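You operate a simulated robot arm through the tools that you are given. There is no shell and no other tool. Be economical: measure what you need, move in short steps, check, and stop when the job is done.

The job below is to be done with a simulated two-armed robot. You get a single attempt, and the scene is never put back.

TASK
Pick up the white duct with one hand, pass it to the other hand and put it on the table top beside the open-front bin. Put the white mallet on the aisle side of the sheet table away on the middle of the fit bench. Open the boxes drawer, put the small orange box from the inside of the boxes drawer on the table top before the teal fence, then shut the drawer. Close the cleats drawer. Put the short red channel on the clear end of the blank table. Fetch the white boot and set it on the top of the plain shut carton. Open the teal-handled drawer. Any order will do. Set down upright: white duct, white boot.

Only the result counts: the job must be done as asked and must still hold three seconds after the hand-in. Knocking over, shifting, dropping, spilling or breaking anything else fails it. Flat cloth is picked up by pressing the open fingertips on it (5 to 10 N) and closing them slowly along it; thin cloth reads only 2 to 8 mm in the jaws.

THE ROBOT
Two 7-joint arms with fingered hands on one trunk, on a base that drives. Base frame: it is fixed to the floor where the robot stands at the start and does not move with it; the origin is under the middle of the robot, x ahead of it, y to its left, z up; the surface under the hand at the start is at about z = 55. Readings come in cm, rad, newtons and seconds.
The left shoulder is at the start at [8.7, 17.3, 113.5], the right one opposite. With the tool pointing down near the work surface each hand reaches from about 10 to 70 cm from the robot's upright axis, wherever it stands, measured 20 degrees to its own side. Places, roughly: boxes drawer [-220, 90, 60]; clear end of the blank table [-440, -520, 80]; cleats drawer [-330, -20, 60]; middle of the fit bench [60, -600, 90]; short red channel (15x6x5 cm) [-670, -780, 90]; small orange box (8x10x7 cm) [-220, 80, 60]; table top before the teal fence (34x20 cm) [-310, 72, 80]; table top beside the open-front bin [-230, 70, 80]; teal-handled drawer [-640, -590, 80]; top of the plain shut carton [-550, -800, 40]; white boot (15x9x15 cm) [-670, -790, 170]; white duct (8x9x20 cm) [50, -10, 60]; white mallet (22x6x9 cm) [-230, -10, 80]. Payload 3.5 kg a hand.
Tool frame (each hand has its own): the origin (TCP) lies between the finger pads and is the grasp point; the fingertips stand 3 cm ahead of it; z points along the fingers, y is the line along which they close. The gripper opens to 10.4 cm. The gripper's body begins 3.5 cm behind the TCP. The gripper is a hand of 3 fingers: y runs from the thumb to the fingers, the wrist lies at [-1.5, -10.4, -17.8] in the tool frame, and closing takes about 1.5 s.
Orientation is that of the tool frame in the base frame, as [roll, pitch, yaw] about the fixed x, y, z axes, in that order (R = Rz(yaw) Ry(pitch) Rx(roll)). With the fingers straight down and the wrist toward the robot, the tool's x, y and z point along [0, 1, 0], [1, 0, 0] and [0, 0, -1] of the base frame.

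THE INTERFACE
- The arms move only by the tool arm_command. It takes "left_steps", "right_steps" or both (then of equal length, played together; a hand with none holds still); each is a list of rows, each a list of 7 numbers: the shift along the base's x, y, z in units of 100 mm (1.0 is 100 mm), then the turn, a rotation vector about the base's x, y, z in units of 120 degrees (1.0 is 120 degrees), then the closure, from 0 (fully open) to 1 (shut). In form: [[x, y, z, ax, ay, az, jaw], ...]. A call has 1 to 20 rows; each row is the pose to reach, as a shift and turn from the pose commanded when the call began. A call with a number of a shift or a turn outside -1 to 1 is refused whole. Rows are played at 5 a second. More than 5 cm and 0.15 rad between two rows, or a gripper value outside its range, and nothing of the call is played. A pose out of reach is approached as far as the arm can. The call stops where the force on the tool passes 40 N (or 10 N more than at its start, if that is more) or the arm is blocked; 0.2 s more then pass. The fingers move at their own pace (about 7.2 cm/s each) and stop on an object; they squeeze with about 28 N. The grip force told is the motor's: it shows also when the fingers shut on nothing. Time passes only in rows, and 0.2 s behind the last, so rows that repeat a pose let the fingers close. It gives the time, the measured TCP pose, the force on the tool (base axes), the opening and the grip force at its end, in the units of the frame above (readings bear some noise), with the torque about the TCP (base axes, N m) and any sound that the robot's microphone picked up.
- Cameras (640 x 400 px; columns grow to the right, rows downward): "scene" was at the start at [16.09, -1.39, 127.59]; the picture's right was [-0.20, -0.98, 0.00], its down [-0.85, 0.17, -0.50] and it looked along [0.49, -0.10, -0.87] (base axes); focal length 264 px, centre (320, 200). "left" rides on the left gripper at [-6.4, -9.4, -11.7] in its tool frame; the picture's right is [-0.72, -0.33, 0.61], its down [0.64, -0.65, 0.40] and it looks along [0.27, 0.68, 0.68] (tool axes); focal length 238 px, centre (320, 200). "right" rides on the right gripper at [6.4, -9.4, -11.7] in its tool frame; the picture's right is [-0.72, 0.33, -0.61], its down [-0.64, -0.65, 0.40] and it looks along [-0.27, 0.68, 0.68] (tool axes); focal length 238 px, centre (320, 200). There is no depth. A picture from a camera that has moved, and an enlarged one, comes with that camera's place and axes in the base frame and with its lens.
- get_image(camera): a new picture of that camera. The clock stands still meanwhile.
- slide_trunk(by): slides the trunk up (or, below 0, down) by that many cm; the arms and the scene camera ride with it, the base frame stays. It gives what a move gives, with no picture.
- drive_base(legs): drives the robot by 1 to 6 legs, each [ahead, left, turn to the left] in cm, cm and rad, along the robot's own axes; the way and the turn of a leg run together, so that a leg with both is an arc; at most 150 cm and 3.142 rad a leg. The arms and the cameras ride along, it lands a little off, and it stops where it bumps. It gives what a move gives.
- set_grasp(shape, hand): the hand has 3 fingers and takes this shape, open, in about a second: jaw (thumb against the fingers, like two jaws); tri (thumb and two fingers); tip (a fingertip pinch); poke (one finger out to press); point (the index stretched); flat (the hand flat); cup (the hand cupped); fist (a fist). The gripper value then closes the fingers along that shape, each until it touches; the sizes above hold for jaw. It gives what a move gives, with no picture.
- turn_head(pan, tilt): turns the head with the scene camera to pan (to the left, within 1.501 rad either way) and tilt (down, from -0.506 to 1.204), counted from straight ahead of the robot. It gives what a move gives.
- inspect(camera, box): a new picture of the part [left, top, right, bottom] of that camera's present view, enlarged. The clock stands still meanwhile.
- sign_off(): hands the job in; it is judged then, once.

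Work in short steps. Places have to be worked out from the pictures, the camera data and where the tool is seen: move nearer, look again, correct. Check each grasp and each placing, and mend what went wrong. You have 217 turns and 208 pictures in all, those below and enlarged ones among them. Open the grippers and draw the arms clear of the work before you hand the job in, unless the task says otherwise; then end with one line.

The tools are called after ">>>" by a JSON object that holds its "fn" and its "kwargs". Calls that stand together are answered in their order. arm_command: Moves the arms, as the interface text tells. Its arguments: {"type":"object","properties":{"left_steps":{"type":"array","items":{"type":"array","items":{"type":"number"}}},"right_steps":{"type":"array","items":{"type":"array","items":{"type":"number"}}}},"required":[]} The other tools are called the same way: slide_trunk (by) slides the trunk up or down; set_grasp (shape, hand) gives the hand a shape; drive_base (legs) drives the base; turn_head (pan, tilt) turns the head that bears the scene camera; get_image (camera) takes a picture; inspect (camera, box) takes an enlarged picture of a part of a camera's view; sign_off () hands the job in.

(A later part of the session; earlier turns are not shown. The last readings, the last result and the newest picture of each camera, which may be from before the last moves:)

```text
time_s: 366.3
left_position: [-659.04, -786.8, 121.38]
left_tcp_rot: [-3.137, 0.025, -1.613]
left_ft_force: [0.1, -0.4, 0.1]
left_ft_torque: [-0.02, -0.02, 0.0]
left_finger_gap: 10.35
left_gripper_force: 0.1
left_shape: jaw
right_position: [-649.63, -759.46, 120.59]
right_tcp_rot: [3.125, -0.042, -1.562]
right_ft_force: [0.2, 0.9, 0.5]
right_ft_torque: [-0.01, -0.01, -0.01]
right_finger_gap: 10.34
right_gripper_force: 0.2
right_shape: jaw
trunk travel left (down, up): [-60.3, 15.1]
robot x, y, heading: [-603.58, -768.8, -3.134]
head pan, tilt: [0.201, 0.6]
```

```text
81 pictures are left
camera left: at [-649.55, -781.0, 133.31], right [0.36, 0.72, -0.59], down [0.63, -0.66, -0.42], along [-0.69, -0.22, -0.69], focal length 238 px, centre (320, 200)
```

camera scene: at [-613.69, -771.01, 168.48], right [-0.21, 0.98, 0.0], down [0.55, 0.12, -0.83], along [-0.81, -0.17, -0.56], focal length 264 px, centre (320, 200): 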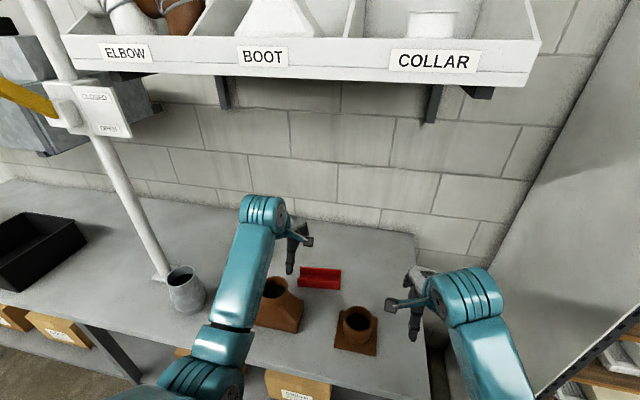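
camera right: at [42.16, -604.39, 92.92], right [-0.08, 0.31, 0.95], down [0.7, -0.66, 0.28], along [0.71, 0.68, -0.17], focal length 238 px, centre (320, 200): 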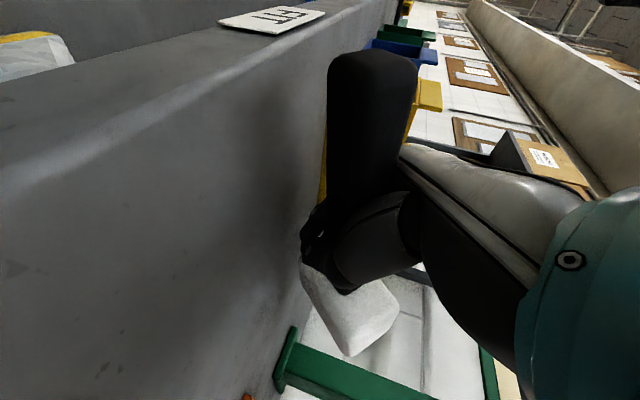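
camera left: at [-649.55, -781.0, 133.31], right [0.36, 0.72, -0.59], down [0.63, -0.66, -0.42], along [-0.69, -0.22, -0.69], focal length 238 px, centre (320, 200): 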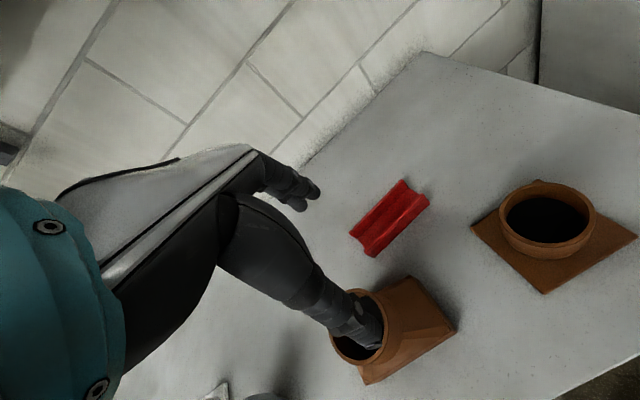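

The channel centre is [-674.3, -783.6], turned about 10°. I move in 6 cm, place the hand above it with matching yaw, then lower the trunk.

>>> {"fn": "drive_base", "kwargs": {"legs": [[6, 0, 0]]}}

>>> {"fn": "arm_command", "kwargs": {"left_steps": [[-0.3, 0.2, 0, 0, 0, 0.036, 0], [-0.6, 0.35, 0, 0, 0, 0.072, 0], [-0.9, 0.41, 0, 0, 0, 0.106, 0]]}}

>>> {"fn": "slide_trunk", "kwargs": {"by": -18}}

>>> {"fn": "get_image", "kwargs": {"camera": "left"}}

>>> {"fn": "get_image", "kwargs": {"camera": "scene"}}

```text
time_s: 367.2
left_position: [-665.07, -786.76, 121.37]
left_tcp_rot: [-3.135, 0.023, -1.614]
left_ft_force: [0.0, 1.3, -0.9]
left_ft_torque: [0.01, 0.01, -0.01]
left_finger_gap: 10.37
left_gripper_force: 0.1
left_shape: jaw
right_position: [-655.63, -759.39, 120.48]
right_tcp_rot: [3.123, -0.041, -1.561]
right_ft_force: [0.0, -0.5, -0.3]
right_ft_torque: [0.02, 0.0, 0.01]
right_finger_gap: 10.37
right_gripper_force: 0.1
right_shape: jaw
trunk travel left (down, up): [-60.3, 15.1]
robot x, y, heading: [-609.53, -769.12, -3.134]
head pan, tilt: [0.201, 0.6]
```

```text
time_s: 368.1
left_position: [-674.11, -782.74, 121.41]
left_tcp_rot: [-3.136, 0.026, -1.391]
left_ft_force: [0.3, 0.3, -0.6]
left_ft_torque: [-0.01, 0.0, 0.02]
left_finger_gap: 10.39
left_gripper_force: 0.0
left_shape: jaw
right_position: [-655.51, -759.5, 120.52]
right_tcp_rot: [3.125, -0.043, -1.561]
right_ft_force: [-0.5, -0.1, -0.2]
right_ft_torque: [0.0, 0.0, -0.02]
right_finger_gap: 10.38
right_gripper_force: 0.0
right_shape: jaw
trunk travel left (down, up): [-60.3, 15.1]
robot x, y, heading: [-609.4, -769.1, -3.129]
head pan, tilt: [0.201, 0.6]
```

```text
time_s: 370.1
left_position: [-673.98, -782.72, 103.35]
left_tcp_rot: [-3.135, 0.024, -1.393]
left_ft_force: [1.1, -0.2, 0.3]
left_ft_torque: [0.0, -0.03, 0.02]
left_finger_gap: 10.37
left_gripper_force: 0.1
left_shape: jaw
right_position: [-655.46, -759.49, 102.72]
right_tcp_rot: [3.122, -0.042, -1.562]
right_ft_force: [-0.3, -0.1, -0.6]
right_ft_torque: [0.0, 0.0, 0.02]
right_finger_gap: 10.37
right_gripper_force: 0.0
right_shape: jaw
trunk travel left (down, up): [-42.3, 33.1]
robot x, y, heading: [-609.28, -769.83, -3.135]
head pan, tilt: [0.201, 0.6]
```

```text
80 pictures are left
camera left: at [-665.97, -775.0, 115.34], right [0.19, 0.78, -0.59], down [0.76, -0.5, -0.42], along [-0.62, -0.37, -0.69], focal length 238 px, centre (320, 200)
```

left: 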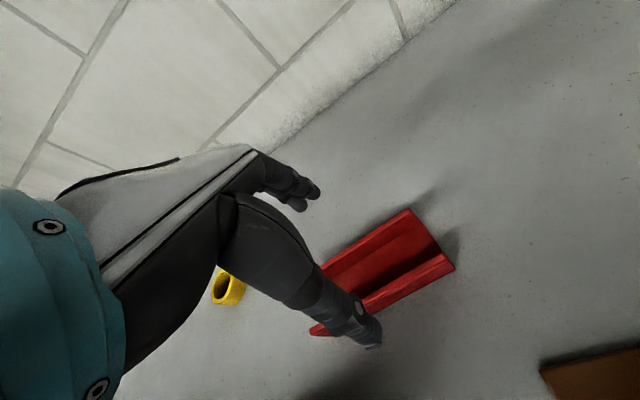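

```text
79 pictures are left
camera scene: at [-621.71, -771.12, 150.42], right [-0.21, 0.98, 0.0], down [0.55, 0.12, -0.83], along [-0.81, -0.17, -0.56], focal length 264 px, centre (320, 200)
```

scene: 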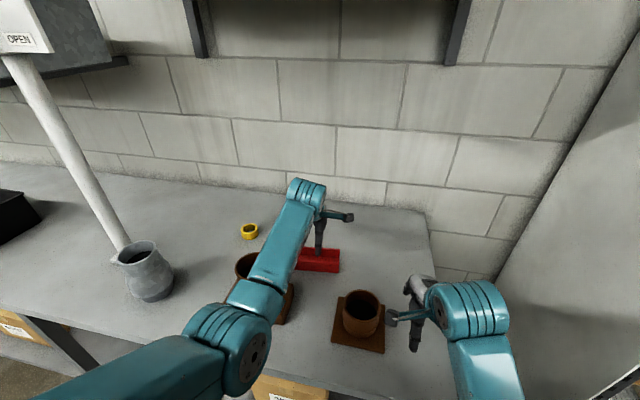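

From up close the channel runs along y within about 3°, centre x≈-674.8. I undo most of the yaw, centre, and lower to it.

>>> {"fn": "arm_command", "kwargs": {"left_steps": [[-0.04, -0.04, 0, 0, 0, -0.04, 0], [-0.08, -0.08, 0, 0, 0, -0.078, 0], [-0.08, -0.08, -0.4, 0, 0, -0.078, 0], [-0.08, -0.08, -0.75, 0, 0, -0.078, 0]]}}

>>> {"fn": "get_image", "kwargs": {"camera": "left"}}

```text
time_s: 371.1
left_position: [-674.81, -783.58, 95.89]
left_tcp_rot: [-3.135, 0.025, -1.555]
left_ft_force: [0.3, -0.5, -0.8]
left_ft_torque: [0.01, 0.01, -0.03]
left_finger_gap: 10.37
left_gripper_force: 0.1
left_shape: jaw
right_position: [-655.61, -759.37, 102.48]
right_tcp_rot: [3.123, -0.042, -1.561]
right_ft_force: [-0.2, 0.0, 0.2]
right_ft_torque: [0.01, -0.01, -0.03]
right_finger_gap: 10.37
right_gripper_force: 0.1
right_shape: jaw
trunk travel left (down, up): [-42.3, 33.1]
robot x, y, heading: [-609.92, -769.23, -3.128]
head pan, tilt: [0.201, 0.6]
```

```text
78 pictures are left
camera left: at [-665.64, -777.18, 107.78], right [0.32, 0.74, -0.59], down [0.66, -0.62, -0.42], along [-0.68, -0.26, -0.69], focal length 238 px, centre (320, 200)
```

left: 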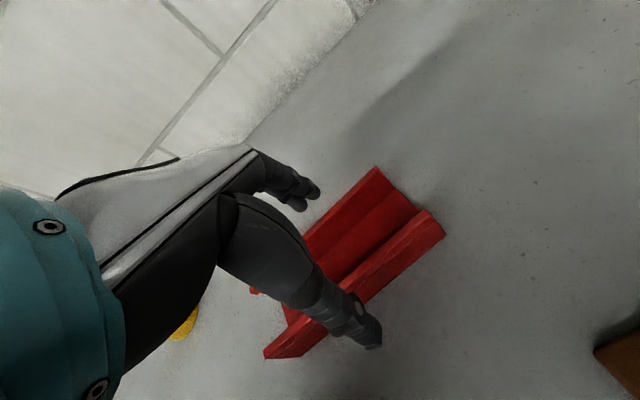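

Well aligned, with the channel between thumb and fingers. I go 2 cm lower and close.

>>> {"fn": "arm_command", "kwargs": {"left_steps": [[0, 0, -0.1, 0, 0, 0, 0], [0, 0, -0.2, 0, 0, 0, 0], [0, 0, -0.2, 0, 0, 0, 1], [0, 0, -0.2, 0, 0, 0, 1], [0, 0, -0.2, 0, 0, 0, 1], [0, 0, -0.2, 0, 0, 0, 1], [0, 0, -0.2, 0, 0, 0, 1], [0, 0, -0.2, 0, 0, 0, 1], [0, 0, -0.2, 0, 0, 0, 1], [0, 0, -0.2, 0, 0, 0, 1]]}}

>>> {"fn": "arm_command", "kwargs": {"left_steps": [[0, 0, 0.2, 0, 0, 0, 1], [0, 0, 0.6, 0, 0, 0, 1], [0, 0, 1.0, 0, 0, 0, 1]]}}

>>> {"fn": "get_image", "kwargs": {"camera": "left"}}

```text
time_s: 373.2
left_position: [-674.77, -783.43, 93.87]
left_tcp_rot: [-3.136, 0.024, -1.554]
left_ft_force: [0.2, -0.1, 0.6]
left_ft_torque: [0.0, 0.04, -0.04]
left_finger_gap: 5.36
left_gripper_force: 28.0
left_shape: jaw
right_position: [-655.63, -759.44, 102.57]
right_tcp_rot: [3.125, -0.041, -1.562]
right_ft_force: [-0.6, 0.3, 0.0]
right_ft_torque: [0.01, 0.05, 0.02]
right_finger_gap: 10.35
right_gripper_force: 0.0
right_shape: jaw
trunk travel left (down, up): [-42.3, 33.1]
robot x, y, heading: [-609.47, -769.16, -3.131]
head pan, tilt: [0.201, 0.6]
```

```text
time_s: 374.1
left_position: [-674.81, -783.53, 103.93]
left_tcp_rot: [-3.135, 0.023, -1.555]
left_ft_force: [0.2, 0.7, -2.2]
left_ft_torque: [-0.02, 0.04, 0.03]
left_finger_gap: 5.37
left_gripper_force: 27.9
left_shape: jaw
right_position: [-655.45, -759.45, 102.5]
right_tcp_rot: [3.124, -0.042, -1.561]
right_ft_force: [-0.1, 0.2, -0.8]
right_ft_torque: [0.02, 0.0, 0.01]
right_finger_gap: 10.33
right_gripper_force: 0.1
right_shape: jaw
trunk travel left (down, up): [-42.3, 33.1]
robot x, y, heading: [-609.54, -769.53, -3.133]
head pan, tilt: [0.201, 0.6]
```

```text
77 pictures are left
camera left: at [-665.67, -777.24, 115.81], right [0.32, 0.74, -0.59], down [0.66, -0.62, -0.41], along [-0.68, -0.26, -0.69], focal length 238 px, centre (320, 200)
```

left: 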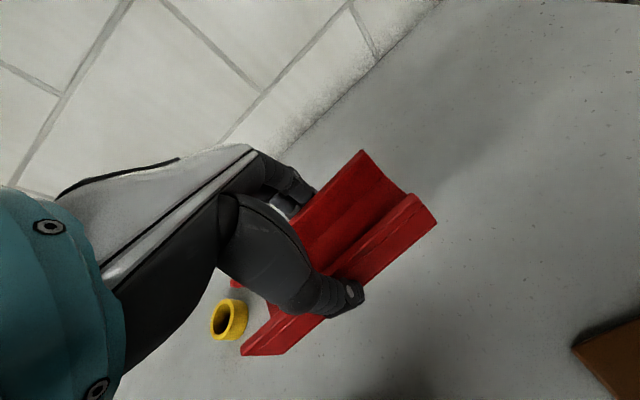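

The channel is held (5.4 cm). I raise it clear of the brown fittings, then pull the left hand back toward me before reaching for the boot.

>>> {"fn": "slide_trunk", "kwargs": {"by": 17}}

>>> {"fn": "arm_command", "kwargs": {"left_steps": [[0.3, 0, 0, 0, 0, 0, 1], [0.6, 0, 0, 0, 0, 0, 1], [0.9, 0, 0, 0, 0, 0, 1], [1.0, 0, 0, 0, 0, 0, 1]]}}

>>> {"fn": "arm_command", "kwargs": {"left_steps": [[0.3, -0.2, 0, 0, 0, 0, 1], [0.6, -0.4, 0, 0, 0, 0, 1], [0.9, -0.6, 0, 0, 0, 0, 1]]}}

>>> {"fn": "get_image", "kwargs": {"camera": "scene"}}

```text
time_s: 376.0
left_position: [-674.78, -783.6, 120.89]
left_tcp_rot: [-3.135, 0.024, -1.556]
left_ft_force: [-0.2, -0.3, -0.1]
left_ft_torque: [0.01, -0.03, -0.03]
left_finger_gap: 5.37
left_gripper_force: 27.8
left_shape: jaw
right_position: [-655.59, -759.5, 119.51]
right_tcp_rot: [3.124, -0.042, -1.562]
right_ft_force: [0.5, 0.2, -0.1]
right_ft_torque: [0.02, 0.03, 0.02]
right_finger_gap: 10.38
right_gripper_force: 0.0
right_shape: jaw
trunk travel left (down, up): [-59.3, 16.1]
robot x, y, heading: [-609.56, -769.35, -3.132]
head pan, tilt: [0.201, 0.6]
```

```text
time_s: 377.0
left_position: [-664.7, -783.56, 120.94]
left_tcp_rot: [-3.133, 0.025, -1.555]
left_ft_force: [0.5, -0.8, -1.2]
left_ft_torque: [0.02, -0.01, -0.02]
left_finger_gap: 5.37
left_gripper_force: 28.3
left_shape: jaw
right_position: [-655.55, -759.46, 119.53]
right_tcp_rot: [3.123, -0.041, -1.562]
right_ft_force: [-0.9, -1.3, -0.1]
right_ft_torque: [-0.01, 0.02, -0.02]
right_finger_gap: 10.37
right_gripper_force: 0.0
right_shape: jaw
trunk travel left (down, up): [-59.3, 16.1]
robot x, y, heading: [-610.02, -769.21, -3.138]
head pan, tilt: [0.201, 0.6]
```

```text
time_s: 377.8
left_position: [-655.77, -789.73, 120.9]
left_tcp_rot: [-3.136, 0.023, -1.556]
left_ft_force: [-0.2, -0.6, -1.2]
left_ft_torque: [0.02, -0.03, 0.02]
left_finger_gap: 5.39
left_gripper_force: 28.2
left_shape: jaw
right_position: [-655.51, -759.55, 119.6]
right_tcp_rot: [3.122, -0.04, -1.561]
right_ft_force: [-0.1, 0.0, 0.9]
right_ft_torque: [0.03, 0.01, -0.02]
right_finger_gap: 10.37
right_gripper_force: 0.0
right_shape: jaw
trunk travel left (down, up): [-59.3, 16.1]
robot x, y, heading: [-609.85, -768.98, -3.131]
head pan, tilt: [0.201, 0.6]
```

```text
76 pictures are left
camera scene: at [-619.58, -771.18, 167.48], right [-0.21, 0.98, 0.0], down [0.55, 0.12, -0.83], along [-0.81, -0.17, -0.56], focal length 264 px, centre (320, 200)
```

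scene: 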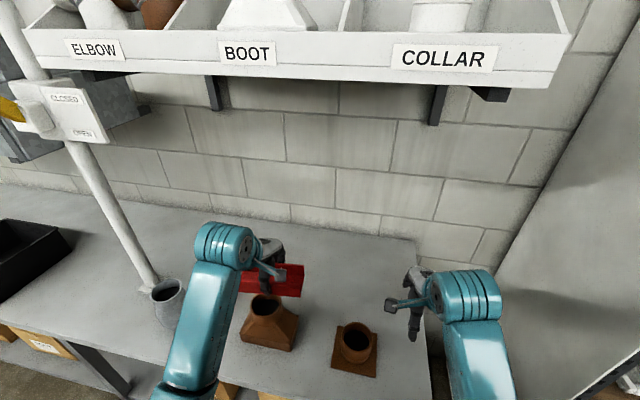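

I tuck the left hand lower and closer, and turn the right hand sideways (yaw 90°) in preparation for gripping the boot's neck from the front.

>>> {"fn": "arm_command", "kwargs": {"left_steps": [[0.1, 0.05, -0.1, 0, 0, 0, 1], [0.2, 0.1, -0.2, 0, 0, 0, 1], [0.3, 0.15, -0.3, 0, 0, 0, 1], [0.4, 0.2, -0.4, 0, 0, 0, 1], [0.5, 0.2, -0.4, 0, 0, 0, 1], [0.6, 0.2, -0.4, 0, 0, 0, 1], [0.65, 0.2, -0.4, 0, 0, 0, 1], [0.65, 0.2, -0.4, 0, 0, 0, 1], [0.65, 0.2, -0.4, 0, 0, 0, 1], [0.65, 0.2, -0.4, 0, 0, 0, 1], [0.65, 0.2, -0.4, 0, 0, 0, 1]], "right_steps": [[0, 0, 0, 0, 0, 0.0677, 0], [0, 0, 0, 0, 0, 0.1354, 0], [0, 0, 0, 0, 0, 0.2031, 0], [0, 0, 0, 0, 0, 0.2708, 0], [0, 0, 0, 0, 0, 0.3385, 0], [0, 0, 0, 0, 0, 0.4062, 0], [0, 0, 0, 0, 0, 0.4739, 0], [0, 0, 0, 0, 0, 0.5416, 0], [0, 0, 0, 0, 0, 0.6093, 0], [0, 0, 0, 0, 0, 0.677, 0], [0, 0, 0, 0, 0, 0.745, 0]]}}

>>> {"fn": "arm_command", "kwargs": {"right_steps": [[0, 0, 0, 0, 0.07, 0, 0], [0, 0, 0, 0, 0.14, 0, 0], [0, 0, 0, 0, 0.21, 0, 0], [0.05, 0, 0, 0, 0.28, 0, 0], [0.1, 0, 0, 0, 0.35, 0, 0], [0.15, 0, 0, 0, 0.42, 0, 0], [0.2, 0, 0, 0, 0.49, 0, 0], [0.2, 0, 0, 0, 0.56, 0, 0]]}}

>>> {"fn": "slide_trunk", "kwargs": {"by": 16}}

>>> {"fn": "turn_head", "kwargs": {"pan": 0.1, "tilt": 0.3}}

>>> {"fn": "get_image", "kwargs": {"camera": "scene"}}

```text
time_s: 380.2
left_position: [-649.29, -787.49, 116.88]
left_tcp_rot: [-3.134, 0.026, -1.556]
left_ft_force: [-0.3, 0.3, -1.1]
left_ft_torque: [0.03, -0.02, 0.05]
left_finger_gap: 5.36
left_gripper_force: 27.9
left_shape: jaw
right_position: [-655.62, -759.61, 119.54]
right_tcp_rot: [3.123, -0.041, 0.002]
right_ft_force: [-0.1, -0.2, -0.3]
right_ft_torque: [0.01, -0.06, 0.0]
right_finger_gap: 10.37
right_gripper_force: 0.0
right_shape: jaw
trunk travel left (down, up): [-59.3, 16.1]
robot x, y, heading: [-609.91, -769.24, -3.131]
head pan, tilt: [0.201, 0.6]
```

```text
time_s: 382.0
left_position: [-649.42, -787.46, 116.9]
left_tcp_rot: [-3.137, 0.025, -1.555]
left_ft_force: [-0.2, 0.3, -0.3]
left_ft_torque: [0.02, 0.01, -0.03]
left_finger_gap: 5.35
left_gripper_force: 28.2
left_shape: jaw
right_position: [-653.38, -759.45, 119.56]
right_tcp_rot: [3.122, 1.135, 0.0]
right_ft_force: [-0.6, 0.5, 0.1]
right_ft_torque: [-0.03, 0.03, 0.0]
right_finger_gap: 10.34
right_gripper_force: 0.1
right_shape: jaw
trunk travel left (down, up): [-59.3, 16.1]
robot x, y, heading: [-609.64, -769.15, -3.133]
head pan, tilt: [0.201, 0.6]
```

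```text
time_s: 383.8
left_position: [-649.39, -787.52, 132.91]
left_tcp_rot: [-3.135, 0.024, -1.555]
left_ft_force: [0.5, -0.1, -1.3]
left_ft_torque: [-0.01, 0.0, 0.01]
left_finger_gap: 5.36
left_gripper_force: 27.9
left_shape: jaw
right_position: [-653.64, -759.57, 135.58]
right_tcp_rot: [3.126, 1.131, 0.003]
right_ft_force: [0.2, -0.4, -0.1]
right_ft_torque: [0.01, -0.01, 0.01]
right_finger_gap: 10.38
right_gripper_force: 0.0
right_shape: jaw
trunk travel left (down, up): [-75.3, 0.1]
robot x, y, heading: [-609.54, -769.04, -3.132]
head pan, tilt: [0.201, 0.6]
```

```text
time_s: 384.6
left_position: [-649.19, -787.52, 132.86]
left_tcp_rot: [-3.136, 0.025, -1.555]
left_ft_force: [0.5, 0.0, -0.8]
left_ft_torque: [-0.01, -0.02, 0.03]
left_finger_gap: 5.37
left_gripper_force: 28.2
left_shape: jaw
right_position: [-653.59, -759.54, 135.57]
right_tcp_rot: [3.118, 1.132, -0.004]
right_ft_force: [0.1, 1.1, 0.3]
right_ft_torque: [0.04, 0.02, 0.01]
right_finger_gap: 10.37
right_gripper_force: 0.1
right_shape: jaw
trunk travel left (down, up): [-75.3, 0.1]
robot x, y, heading: [-609.43, -768.91, -3.127]
head pan, tilt: [0.099, 0.3]
```

```text
75 pictures are left
camera scene: at [-620.0, -770.27, 186.21], right [-0.11, 0.99, 0.0], down [0.29, 0.03, -0.95], along [-0.95, -0.11, -0.3], focal length 264 px, centre (320, 200)
```

scene: 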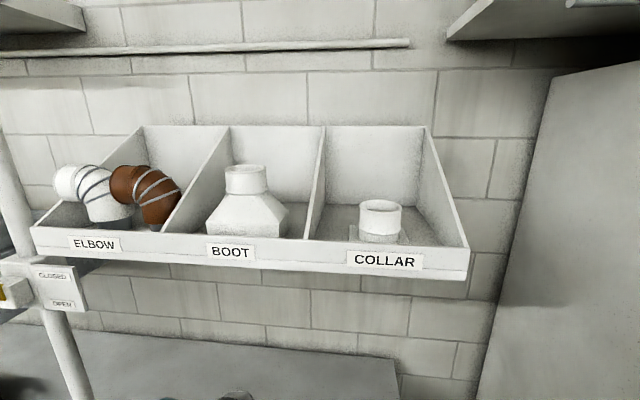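

The neck top is at about [-671, -791.2, 176], the bay between dividers y -804 to -776. I raise the right hand, then shift the base left to line up.

>>> {"fn": "arm_command", "kwargs": {"right_steps": [[0.2, 0, 0.3, 0, 0, 0, 0], [0.3, 0, 0.6, 0, 0, 0, 0], [0.3, 0, 1.0, 0, 0, 0, 0]], "left_steps": [[0.1, 0.1, 0, 0, 0, 0, 1], [0.2, 0.2, 0, 0, 0, 0, 1], [0.2, 0.3, 0, 0, 0, 0, 1]]}}

>>> {"fn": "arm_command", "kwargs": {"right_steps": [[0, 0, 0.4, 0, 0, 0, 0], [0, 0, 0.7, 0, 0, 0, 0], [0, 0, 1.0, 0, 0, 0, 0]]}}

>>> {"fn": "arm_command", "kwargs": {"right_steps": [[0, 0, 0.4, 0, 0, 0, 0], [0, 0, 0.7, 0, 0, 0, 0], [0, 0, 1.0, 0, 0, 0, 0]]}}

>>> {"fn": "arm_command", "kwargs": {"right_steps": [[0, 0, 0.4, 0, 0, 0, 0], [0, 0, 0.7, 0, 0, 0, 0], [0, 0, 1.0, 0, 0, 0, 0]]}}

>>> {"fn": "get_image", "kwargs": {"camera": "scene"}}

```text
time_s: 385.4
left_position: [-647.34, -784.49, 132.83]
left_tcp_rot: [-3.134, 0.024, -1.555]
left_ft_force: [-1.5, -0.1, -1.3]
left_ft_torque: [0.01, -0.02, 0.01]
left_finger_gap: 5.38
left_gripper_force: 27.8
left_shape: jaw
right_position: [-650.69, -759.44, 145.56]
right_tcp_rot: [3.122, 1.129, -0.003]
right_ft_force: [0.5, -0.1, 0.3]
right_ft_torque: [0.03, -0.01, 0.01]
right_finger_gap: 10.36
right_gripper_force: 0.1
right_shape: jaw
trunk travel left (down, up): [-75.3, 0.1]
robot x, y, heading: [-609.56, -769.23, -3.131]
head pan, tilt: [0.099, 0.3]
```

```text
time_s: 386.2
left_position: [-647.37, -784.58, 132.84]
left_tcp_rot: [-3.135, 0.025, -1.553]
left_ft_force: [0.4, 0.1, -0.7]
left_ft_torque: [0.04, -0.01, 0.02]
left_finger_gap: 5.38
left_gripper_force: 28.0
left_shape: jaw
right_position: [-650.5, -759.35, 155.68]
right_tcp_rot: [3.124, 1.132, 0.0]
right_ft_force: [-0.1, -0.3, 0.6]
right_ft_torque: [-0.01, 0.01, 0.02]
right_finger_gap: 10.36
right_gripper_force: 0.0
right_shape: jaw
trunk travel left (down, up): [-75.3, 0.1]
robot x, y, heading: [-609.89, -769.03, -3.131]
head pan, tilt: [0.099, 0.3]
```

```text
time_s: 387.0
left_position: [-647.21, -784.51, 132.89]
left_tcp_rot: [-3.136, 0.025, -1.554]
left_ft_force: [0.1, -0.5, -0.3]
left_ft_torque: [0.01, 0.01, -0.01]
left_finger_gap: 5.39
left_gripper_force: 28.2
left_shape: jaw
right_position: [-650.55, -759.51, 165.62]
right_tcp_rot: [3.125, 1.13, 0.001]
right_ft_force: [0.1, 1.3, -0.3]
right_ft_torque: [0.01, -0.01, 0.0]
right_finger_gap: 10.36
right_gripper_force: 0.0
right_shape: jaw
trunk travel left (down, up): [-75.3, 0.1]
robot x, y, heading: [-609.85, -768.73, -3.13]
head pan, tilt: [0.099, 0.3]
```

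```text
time_s: 387.8
left_position: [-647.25, -784.53, 132.73]
left_tcp_rot: [-3.138, 0.024, -1.554]
left_ft_force: [0.6, 0.6, -1.1]
left_ft_torque: [0.03, 0.01, -0.01]
left_finger_gap: 5.35
left_gripper_force: 27.5
left_shape: jaw
right_position: [-650.59, -759.59, 175.52]
right_tcp_rot: [3.126, 1.13, 0.001]
right_ft_force: [0.0, -0.7, -0.6]
right_ft_torque: [-0.01, -0.03, -0.01]
right_finger_gap: 10.38
right_gripper_force: 0.0
right_shape: jaw
trunk travel left (down, up): [-75.3, 0.1]
robot x, y, heading: [-609.7, -769.05, -3.126]
head pan, tilt: [0.099, 0.3]
```

```text
74 pictures are left
camera scene: at [-620.0, -770.3, 186.22], right [-0.11, 0.99, 0.0], down [0.29, 0.03, -0.96], along [-0.95, -0.11, -0.3], focal length 264 px, centre (320, 200)
```

scene: 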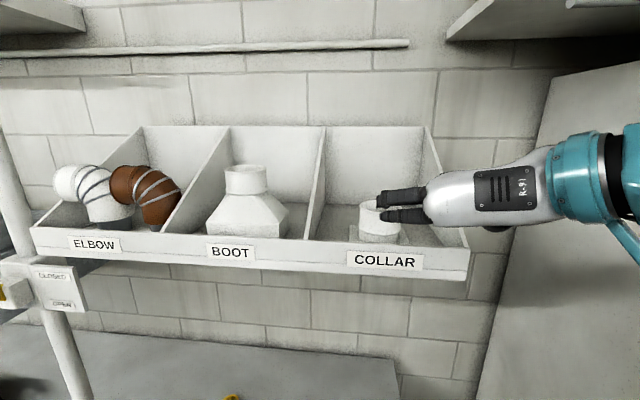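

The right hand is at the right height in front of the shelf. I shift the base left 31.5 cm to face the boot.

>>> {"fn": "drive_base", "kwargs": {"legs": [[0, 31.5, 0]]}}

>>> {"fn": "get_image", "kwargs": {"camera": "right"}}

>>> {"fn": "get_image", "kwargs": {"camera": "scene"}}

```text
time_s: 389.9
left_position: [-646.96, -815.81, 132.93]
left_tcp_rot: [-3.138, 0.022, -1.555]
left_ft_force: [0.6, 0.6, -1.8]
left_ft_torque: [-0.03, -0.03, -0.01]
left_finger_gap: 5.34
left_gripper_force: 27.7
left_shape: jaw
right_position: [-650.3, -790.74, 175.45]
right_tcp_rot: [3.116, 1.13, -0.006]
right_ft_force: [0.0, 0.7, 0.1]
right_ft_torque: [0.01, 0.03, 0.02]
right_finger_gap: 10.38
right_gripper_force: 0.0
right_shape: jaw
trunk travel left (down, up): [-75.3, 0.1]
robot x, y, heading: [-609.42, -800.57, -3.128]
head pan, tilt: [0.099, 0.3]
```

```text
73 pictures are left
camera right: at [-637.08, -781.12, 174.64], right [0.25, -0.31, 0.92], down [-0.65, 0.65, 0.4], along [-0.72, -0.7, -0.04], focal length 238 px, centre (320, 200)
```

right: 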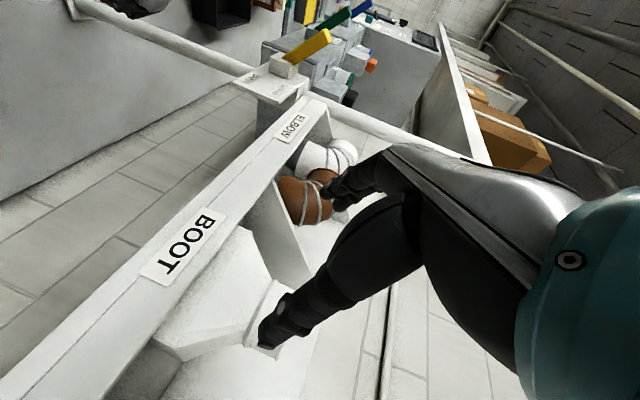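

```text
72 pictures are left
camera scene: at [-619.64, -801.43, 186.22], right [-0.11, 0.99, 0.0], down [0.29, 0.03, -0.96], along [-0.95, -0.11, -0.3], focal length 264 px, centre (320, 200)
```

scene: 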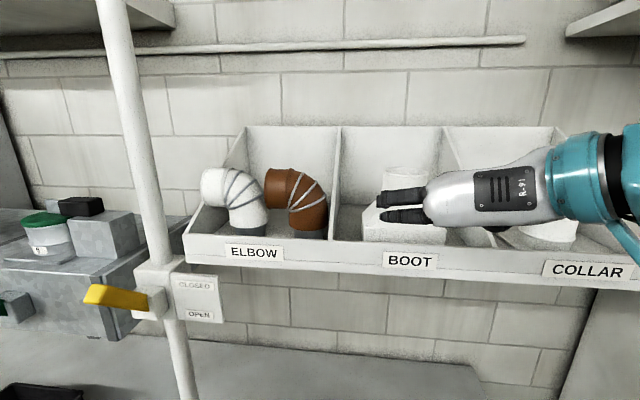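

The boot's neck is centred at y≈-790.7, exactly on the hand's line. I advance 10 cm and check with the right camera.

>>> {"fn": "arm_command", "kwargs": {"right_steps": [[-0.3, 0, 0, 0, 0, 0, 0], [-0.6, 0, 0, 0, 0, 0, 0], [-0.9, 0, 0, 0, 0, 0, 0]]}}

>>> {"fn": "get_image", "kwargs": {"camera": "right"}}

>>> {"fn": "inspect", "kwargs": {"camera": "scene", "box": [320, 120, 520, 280]}}

```text
time_s: 390.7
left_position: [-646.94, -816.02, 132.81]
left_tcp_rot: [-3.133, 0.024, -1.555]
left_ft_force: [-1.0, -0.4, -0.7]
left_ft_torque: [0.04, 0.02, 0.01]
left_finger_gap: 5.36
left_gripper_force: 27.5
left_shape: jaw
right_position: [-659.35, -791.05, 175.47]
right_tcp_rot: [3.128, 1.132, 0.006]
right_ft_force: [0.6, -0.8, -0.4]
right_ft_torque: [-0.01, 0.02, 0.01]
right_finger_gap: 10.4
right_gripper_force: 0.1
right_shape: jaw
trunk travel left (down, up): [-75.3, 0.1]
robot x, y, heading: [-609.04, -800.83, -3.129]
head pan, tilt: [0.099, 0.3]
```

```text
71 pictures are left
camera right: at [-646.2, -781.44, 174.66], right [0.25, -0.32, 0.91], down [-0.65, 0.64, 0.4], along [-0.72, -0.7, -0.04], focal length 238 px, centre (320, 200)
```

right: 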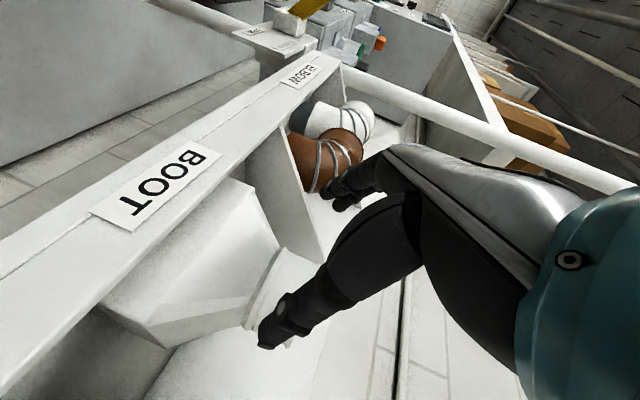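

```text
2.50 times, centred on (420, 200) of scene
camera zoom: at [-619.7, -801.79, 186.21], right [-0.11, 0.99, 0.0], down [0.29, 0.03, -0.96], along [-0.95, -0.11, -0.3], focal length 661 px, centre (70, 200)
```

zoom: 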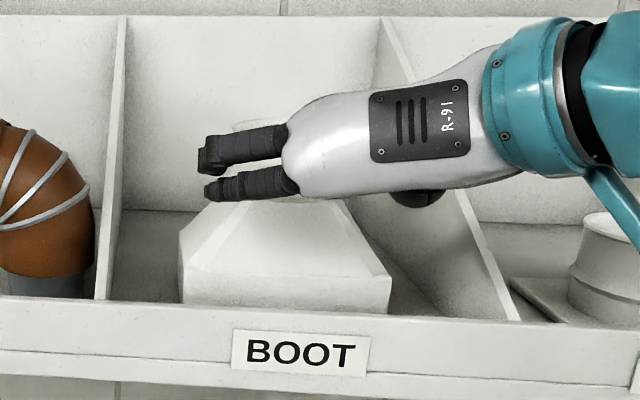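

The neck is between the fingers (left) and thumb (right). I advance the last 10 cm.

>>> {"fn": "arm_command", "kwargs": {"right_steps": [[-0.3, 0.03, 0, 0, 0, 0, 0], [-0.6, 0.04, 0, 0, 0, 0, 0], [-0.85, 0.04, 0, 0, 0, 0, 0], [-1.0, 0.04, 0, 0, 0, 0, 0]]}}

>>> {"fn": "get_image", "kwargs": {"camera": "right"}}

>>> {"fn": "inspect", "kwargs": {"camera": "scene", "box": [320, 120, 520, 280]}}

```text
time_s: 391.7
left_position: [-647.02, -815.97, 132.82]
left_tcp_rot: [-3.134, 0.024, -1.556]
left_ft_force: [0.1, 0.2, -1.7]
left_ft_torque: [-0.01, -0.03, -0.04]
left_finger_gap: 5.37
left_gripper_force: 27.6
left_shape: jaw
right_position: [-669.46, -790.53, 175.51]
right_tcp_rot: [3.123, 1.13, 0.001]
right_ft_force: [0.3, -0.1, 0.6]
right_ft_torque: [0.02, -0.02, 0.01]
right_finger_gap: 10.36
right_gripper_force: 0.1
right_shape: jaw
trunk travel left (down, up): [-75.3, 0.1]
robot x, y, heading: [-609.68, -800.58, -3.137]
head pan, tilt: [0.099, 0.3]
```

```text
69 pictures are left
camera right: at [-656.19, -780.93, 174.7], right [0.25, -0.31, 0.91], down [-0.65, 0.64, 0.4], along [-0.72, -0.7, -0.04], focal length 238 px, centre (320, 200)
```

right: 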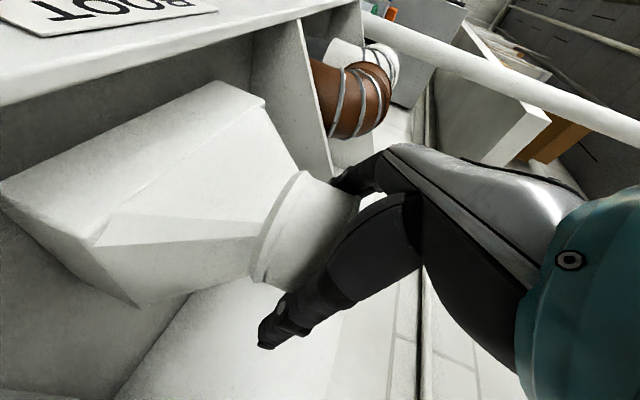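

```text
2.50 times, centred on (420, 200) of scene
camera zoom: at [-619.69, -801.67, 186.21], right [-0.11, 0.99, 0.0], down [0.29, 0.03, -0.96], along [-0.95, -0.11, -0.3], focal length 661 px, centre (70, 200)
```

zoom: 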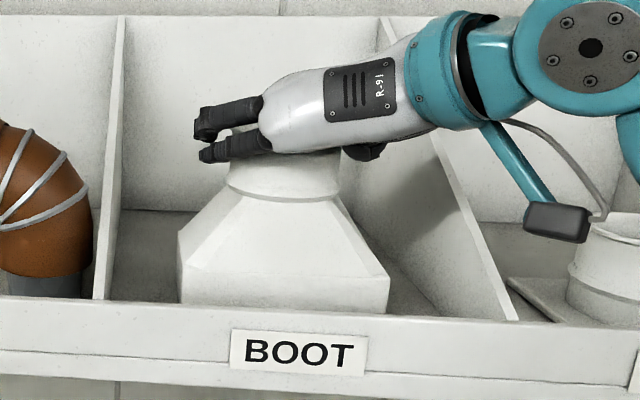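

The hand is a bit high on the neck. I lower 1.5 cm and close.

>>> {"fn": "arm_command", "kwargs": {"right_steps": [[0, 0, -0.08, 0, 0, 0, 0], [0, 0, -0.15, 0, 0, 0, 0], [0, 0, -0.15, 0, 0, 0, 1], [0, 0, -0.15, 0, 0, 0, 1], [0, 0, -0.15, 0, 0, 0, 1], [0, 0, -0.15, 0, 0, 0, 1], [0, 0, -0.15, 0, 0, 0, 1], [0, 0, -0.15, 0, 0, 0, 1], [0, 0, -0.15, 0, 0, 0, 1]]}}

>>> {"fn": "get_image", "kwargs": {"camera": "right"}}

>>> {"fn": "inspect", "kwargs": {"camera": "scene", "box": [320, 120, 520, 280]}}

```text
time_s: 393.7
left_position: [-647.03, -815.88, 132.83]
left_tcp_rot: [-3.135, 0.023, -1.554]
left_ft_force: [0.0, 0.0, -0.5]
left_ft_torque: [0.04, 0.02, 0.04]
left_finger_gap: 5.38
left_gripper_force: 27.5
left_shape: jaw
right_position: [-669.23, -790.47, 173.98]
right_tcp_rot: [3.127, 1.131, 0.004]
right_ft_force: [1.3, -0.5, 0.3]
right_ft_torque: [0.02, -0.04, -0.08]
right_finger_gap: 7.13
right_gripper_force: 28.2
right_shape: jaw
trunk travel left (down, up): [-75.3, 0.1]
robot x, y, heading: [-609.22, -800.89, -3.131]
head pan, tilt: [0.099, 0.3]
```

```text
67 pictures are left
camera right: at [-656.1, -780.91, 173.14], right [0.25, -0.31, 0.91], down [-0.65, 0.65, 0.4], along [-0.72, -0.7, -0.04], focal length 238 px, centre (320, 200)
```

right: 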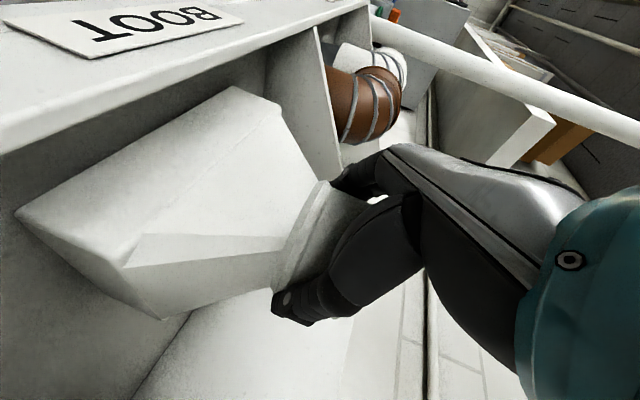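

```text
2.50 times, centred on (420, 200) of scene
camera zoom: at [-619.65, -801.64, 186.22], right [-0.11, 0.99, 0.0], down [0.29, 0.03, -0.96], along [-0.95, -0.11, -0.3], focal length 661 px, centre (70, 200)
```

zoom: 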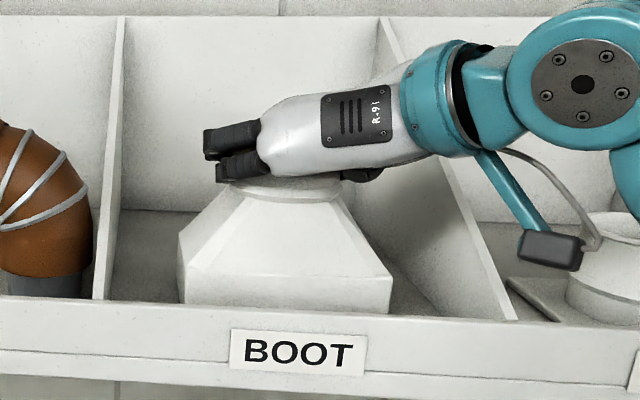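

The neck is gripped (7.1 cm). I lift 8 cm over the lip.

>>> {"fn": "arm_command", "kwargs": {"right_steps": [[0, 0, 0.2, 0, 0, 0, 1], [0, 0, 0.5, 0, 0, 0, 1], [0, 0, 0.85, 0, 0, 0, 1]]}}

>>> {"fn": "get_image", "kwargs": {"camera": "scene"}}

```text
time_s: 394.5
left_position: [-646.88, -815.98, 132.88]
left_tcp_rot: [-3.136, 0.024, -1.555]
left_ft_force: [-0.5, 0.4, -0.1]
left_ft_torque: [0.02, 0.02, -0.01]
left_finger_gap: 5.32
left_gripper_force: 28.2
left_shape: jaw
right_position: [-669.36, -790.66, 182.58]
right_tcp_rot: [3.128, 1.13, 0.005]
right_ft_force: [0.4, 0.7, -3.0]
right_ft_torque: [-0.03, 0.0, 0.02]
right_finger_gap: 7.1
right_gripper_force: 28.0
right_shape: jaw
trunk travel left (down, up): [-75.3, 0.1]
robot x, y, heading: [-609.33, -800.7, -3.13]
head pan, tilt: [0.099, 0.3]
```

```text
65 pictures are left
camera scene: at [-619.63, -801.71, 186.22], right [-0.11, 0.99, 0.0], down [0.29, 0.03, -0.96], along [-0.95, -0.11, -0.3], focal length 264 px, centre (320, 200)
```

scene: 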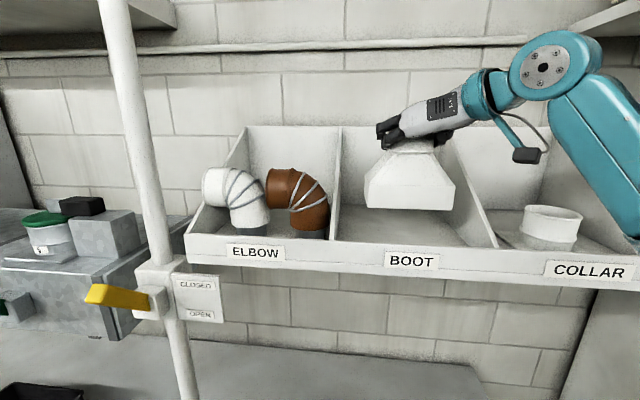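

The boot hangs upright above the lip. I draw it straight out toward me.

>>> {"fn": "arm_command", "kwargs": {"right_steps": [[0.3, 0, 0.05, 0, 0, 0, 1], [0.6, 0, 0.05, 0, 0, 0, 1], [1.0, 0, 0.05, 0, 0, 0, 1]]}}

>>> {"fn": "arm_command", "kwargs": {"right_steps": [[0.3, 0, 0, 0, 0, 0, 1], [0.6, 0, 0, 0, 0, 0, 1], [0.8, 0, 0, 0, 0, 0, 1]]}}

>>> {"fn": "turn_head", "kwargs": {"pan": 1.5, "tilt": 0.8}}

>>> {"fn": "get_image", "kwargs": {"camera": "scene"}}

```text
time_s: 395.3
left_position: [-646.83, -815.85, 132.86]
left_tcp_rot: [-3.136, 0.025, -1.555]
left_ft_force: [0.0, -0.1, -0.8]
left_ft_torque: [-0.01, 0.0, -0.01]
left_finger_gap: 5.37
left_gripper_force: 27.5
left_shape: jaw
right_position: [-659.21, -790.43, 183.02]
right_tcp_rot: [3.118, 1.131, -0.005]
right_ft_force: [-0.6, 0.3, -2.0]
right_ft_torque: [0.01, -0.01, -0.02]
right_finger_gap: 7.07
right_gripper_force: 27.7
right_shape: jaw
trunk travel left (down, up): [-75.3, 0.1]
robot x, y, heading: [-609.28, -800.73, -3.132]
head pan, tilt: [0.099, 0.3]
```

```text
time_s: 396.1
left_position: [-646.95, -815.92, 132.86]
left_tcp_rot: [-3.135, 0.026, -1.554]
left_ft_force: [0.8, 0.4, -0.9]
left_ft_torque: [-0.02, -0.02, 0.0]
left_finger_gap: 5.37
left_gripper_force: 28.0
left_shape: jaw
right_position: [-651.23, -790.49, 182.98]
right_tcp_rot: [3.121, 1.129, -0.003]
right_ft_force: [-0.4, -0.4, -1.8]
right_ft_torque: [0.01, -0.02, 0.03]
right_finger_gap: 7.06
right_gripper_force: 28.1
right_shape: jaw
trunk travel left (down, up): [-75.3, 0.1]
robot x, y, heading: [-609.48, -800.34, -3.13]
head pan, tilt: [0.099, 0.3]
```

```text
time_s: 397.6
left_position: [-646.98, -815.97, 132.96]
left_tcp_rot: [-3.134, 0.024, -1.556]
left_ft_force: [-0.3, 1.0, -1.6]
left_ft_torque: [0.01, 0.01, 0.0]
left_finger_gap: 5.36
left_gripper_force: 28.4
left_shape: jaw
right_position: [-651.3, -790.59, 182.96]
right_tcp_rot: [3.121, 1.132, -0.002]
right_ft_force: [0.5, -0.8, -1.7]
right_ft_torque: [-0.03, -0.01, 0.01]
right_finger_gap: 7.06
right_gripper_force: 28.0
right_shape: jaw
trunk travel left (down, up): [-75.3, 0.1]
robot x, y, heading: [-609.15, -800.47, -3.128]
head pan, tilt: [1.499, 0.799]
```

```text
64 pictures are left
camera scene: at [-610.86, -808.65, 181.78], right [-1.0, 0.06, 0.0], down [0.04, 0.72, -0.7], along [-0.04, -0.7, -0.72], focal length 264 px, centre (320, 200)
```

scene: 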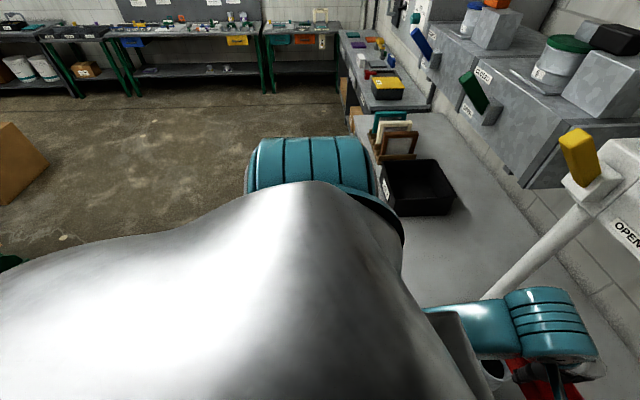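

I turn in place to the right (north), leave the gap beside the carton, move over in front of it and face it from the north.

>>> {"fn": "drive_base", "kwargs": {"legs": [[0, 0, -0.8], [0, 0, -0.77], [78, 0, 0], [0, -59, 0]]}}

>>> {"fn": "drive_base", "kwargs": {"legs": [[0, 0, -1.57], [0, 0, -1.57]]}}

>>> {"fn": "turn_head", "kwargs": {"pan": 0, "tilt": 0.9}}

>>> {"fn": "get_image", "kwargs": {"camera": "scene"}}

```text
time_s: 408.9
left_position: [-568.51, -684.03, 132.77]
left_tcp_rot: [-3.135, 0.025, -3.116]
left_ft_force: [-0.4, 1.1, -1.6]
left_ft_torque: [-0.03, -0.01, 0.01]
left_finger_gap: 5.34
left_gripper_force: 27.5
left_shape: jaw
right_position: [-543.13, -679.21, 183.05]
right_tcp_rot: [3.128, 1.13, -1.556]
right_ft_force: [0.4, -0.1, -2.3]
right_ft_torque: [-0.02, -0.03, -0.03]
right_finger_gap: 7.08
right_gripper_force: 28.1
right_shape: jaw
trunk travel left (down, up): [-75.3, 0.1]
robot x, y, heading: [-552.52, -721.36, 1.598]
head pan, tilt: [1.499, 0.799]
```

```text
time_s: 416.9
left_position: [-537.04, -758.92, 132.91]
left_tcp_rot: [-3.135, 0.024, 0.025]
left_ft_force: [0.3, -0.3, -1.5]
left_ft_torque: [0.01, 0.02, -0.01]
left_finger_gap: 5.3
left_gripper_force: 28.0
left_shape: jaw
right_position: [-562.28, -763.59, 182.98]
right_tcp_rot: [3.122, 1.131, 1.579]
right_ft_force: [-0.1, -0.3, -3.7]
right_ft_torque: [0.06, 0.04, 0.02]
right_finger_gap: 7.03
right_gripper_force: 28.1
right_shape: jaw
trunk travel left (down, up): [-75.3, 0.1]
robot x, y, heading: [-552.84, -721.46, -1.546]
head pan, tilt: [1.499, 0.799]
```

```text
time_s: 418.5
left_position: [-536.98, -759.01, 132.75]
left_tcp_rot: [-3.135, 0.024, 0.024]
left_ft_force: [-0.7, -1.0, -1.4]
left_ft_torque: [0.05, 0.01, -0.01]
left_finger_gap: 5.28
left_gripper_force: 28.1
left_shape: jaw
right_position: [-562.29, -763.57, 182.97]
right_tcp_rot: [3.121, 1.132, 1.58]
right_ft_force: [0.5, -0.7, -2.5]
right_ft_torque: [0.08, 0.02, 0.0]
right_finger_gap: 7.06
right_gripper_force: 27.4
right_shape: jaw
trunk travel left (down, up): [-75.3, 0.1]
robot x, y, heading: [-552.56, -721.4, -1.553]
head pan, tilt: [0.0, 0.901]
```

```text
63 pictures are left
camera scene: at [-552.59, -730.04, 180.99], right [-1.0, -0.02, 0.0], down [-0.02, 0.78, -0.62], along [0.01, -0.62, -0.78], focal length 264 px, centre (320, 200)
```

scene: 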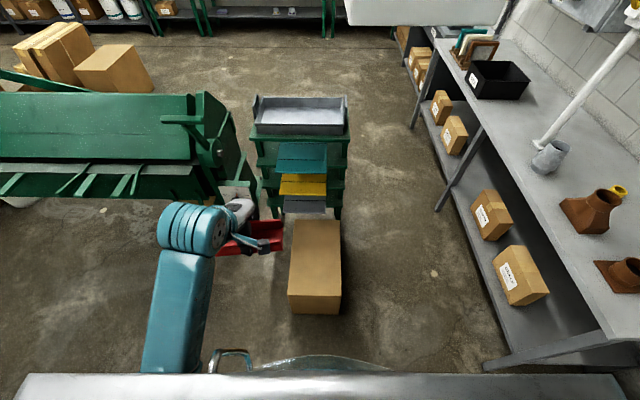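

The carton's top centre is at about [-549, -801, 40]. First I raise the left hand (channel) out of the way and line the base up with the carton.

>>> {"fn": "arm_command", "kwargs": {"left_steps": [[0, 0, 0.4, 0, 0, 0, 1], [0, 0, 0.7, 0, 0, 0, 1], [0, 0, 1.0, 0, 0, 0, 1]], "right_steps": [[0, 0, -0.4, 0, 0, 0, 1], [0, 0, -0.7, 0, 0, 0, 1], [0, 0, -1.0, 0, 0, 0, 1]]}}

>>> {"fn": "arm_command", "kwargs": {"left_steps": [[0, 0, 0.4, 0, 0, 0, 1], [0, 0, 0.7, 0, 0, 0, 1], [0, 0, 1.0, 0, 0, 0, 1]], "right_steps": [[0, 0, -0.4, 0, 0, 0, 1], [0, 0, -0.7, 0, 0, 0, 1], [0, 0, -1.0, 0, 0, 0, 1]]}}

>>> {"fn": "arm_command", "kwargs": {"left_steps": [[0, 0, 0.3, 0, 0, 0, 1], [0, 0, 0.6, 0, 0, 0, 1], [0, 0, 0.9, 0, 0, 0, 1]], "right_steps": [[0, 0, -0.4, 0, 0, 0, 1], [0, 0, -0.7, 0, 0, 0, 1], [0, 0, -1.0, 0, 0, 0, 1]]}}

>>> {"fn": "drive_base", "kwargs": {"legs": [[0, 13, -0.018], [11, 0, 0]]}}

>>> {"fn": "slide_trunk", "kwargs": {"by": -62}}

>>> {"fn": "get_image", "kwargs": {"camera": "scene"}}

```text
time_s: 419.3
left_position: [-537.11, -758.87, 142.96]
left_tcp_rot: [-3.134, 0.025, 0.025]
left_ft_force: [-0.6, 0.1, -1.6]
left_ft_torque: [0.05, 0.03, 0.0]
left_finger_gap: 5.3
left_gripper_force: 28.1
left_shape: jaw
right_position: [-562.43, -763.57, 172.92]
right_tcp_rot: [3.12, 1.131, 1.579]
right_ft_force: [0.0, -1.1, -3.0]
right_ft_torque: [0.02, -0.02, -0.01]
right_finger_gap: 7.03
right_gripper_force: 28.0
right_shape: jaw
trunk travel left (down, up): [-75.3, 0.1]
robot x, y, heading: [-552.06, -721.28, -1.545]
head pan, tilt: [0.0, 0.901]
```

```text
time_s: 419.7
left_position: [-529.95, -759.54, 144.18]
left_tcp_rot: [3.139, -0.201, 0.093]
left_ft_force: [-0.1, 0.2, -1.3]
left_ft_torque: [-0.05, 0.0, 0.0]
left_finger_gap: 5.27
left_gripper_force: 28.0
left_shape: jaw
left hand out of reach, approached as far as the arm can: row 1, 2
right_position: [-562.28, -763.61, 169.42]
right_tcp_rot: [3.123, 1.131, 1.578]
right_ft_force: [0.2, 0.5, -1.8]
right_ft_torque: [0.01, 0.01, 0.01]
right_finger_gap: 7.02
right_gripper_force: 28.2
right_shape: jaw
trunk travel left (down, up): [-75.3, 0.1]
robot x, y, heading: [-552.66, -721.65, -1.549]
head pan, tilt: [0.0, 0.901]
stopped in row 2 (left hand): the arm was blocked; the commanded pose is now the measured one
```

```text
time_s: 420.2
left_position: [-524.13, -759.5, 147.93]
left_tcp_rot: [3.117, -0.37, 0.171]
left_ft_force: [0.8, -0.2, -1.0]
left_ft_torque: [0.01, -0.03, 0.01]
left_finger_gap: 5.24
left_gripper_force: 28.4
left_shape: jaw
left hand out of reach, approached as far as the arm can: row 2
right_position: [-562.49, -763.64, 164.33]
right_tcp_rot: [3.118, 1.127, 1.575]
right_ft_force: [0.0, 0.3, -2.0]
right_ft_torque: [0.03, -0.02, 0.0]
right_finger_gap: 7.05
right_gripper_force: 27.9
right_shape: jaw
trunk travel left (down, up): [-75.3, 0.1]
robot x, y, heading: [-552.76, -721.5, -1.553]
head pan, tilt: [0.0, 0.901]
stopped in row 2 (left hand): the arm was blocked; the commanded pose is now the measured one
```

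```text
time_s: 422.3
left_position: [-511.56, -770.54, 148.02]
left_tcp_rot: [3.116, -0.371, 0.155]
left_ft_force: [0.1, 0.1, -0.6]
left_ft_torque: [-0.04, 0.03, -0.03]
left_finger_gap: 5.24
left_gripper_force: 28.2
left_shape: jaw
right_position: [-549.7, -774.15, 164.4]
right_tcp_rot: [3.125, 1.13, 1.565]
right_ft_force: [-0.5, 0.7, -2.3]
right_ft_torque: [0.03, 0.0, -0.02]
right_finger_gap: 7.04
right_gripper_force: 27.8
right_shape: jaw
trunk travel left (down, up): [-75.3, 0.1]
robot x, y, heading: [-539.99, -732.7, -1.563]
head pan, tilt: [0.0, 0.901]
```

```text
refused: -62 is not a number from -40 to 40
```

```text
62 pictures are left
camera scene: at [-539.5, -740.67, 181.0], right [-1.0, -0.01, 0.0], down [0.0, 0.78, -0.62], along [0.0, -0.62, -0.78], focal length 264 px, centre (320, 200)
```

scene: 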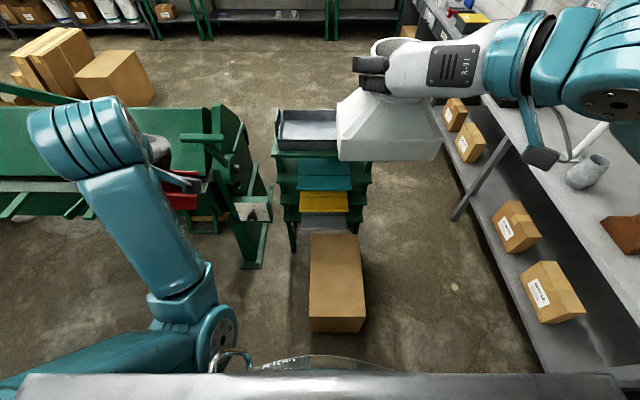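

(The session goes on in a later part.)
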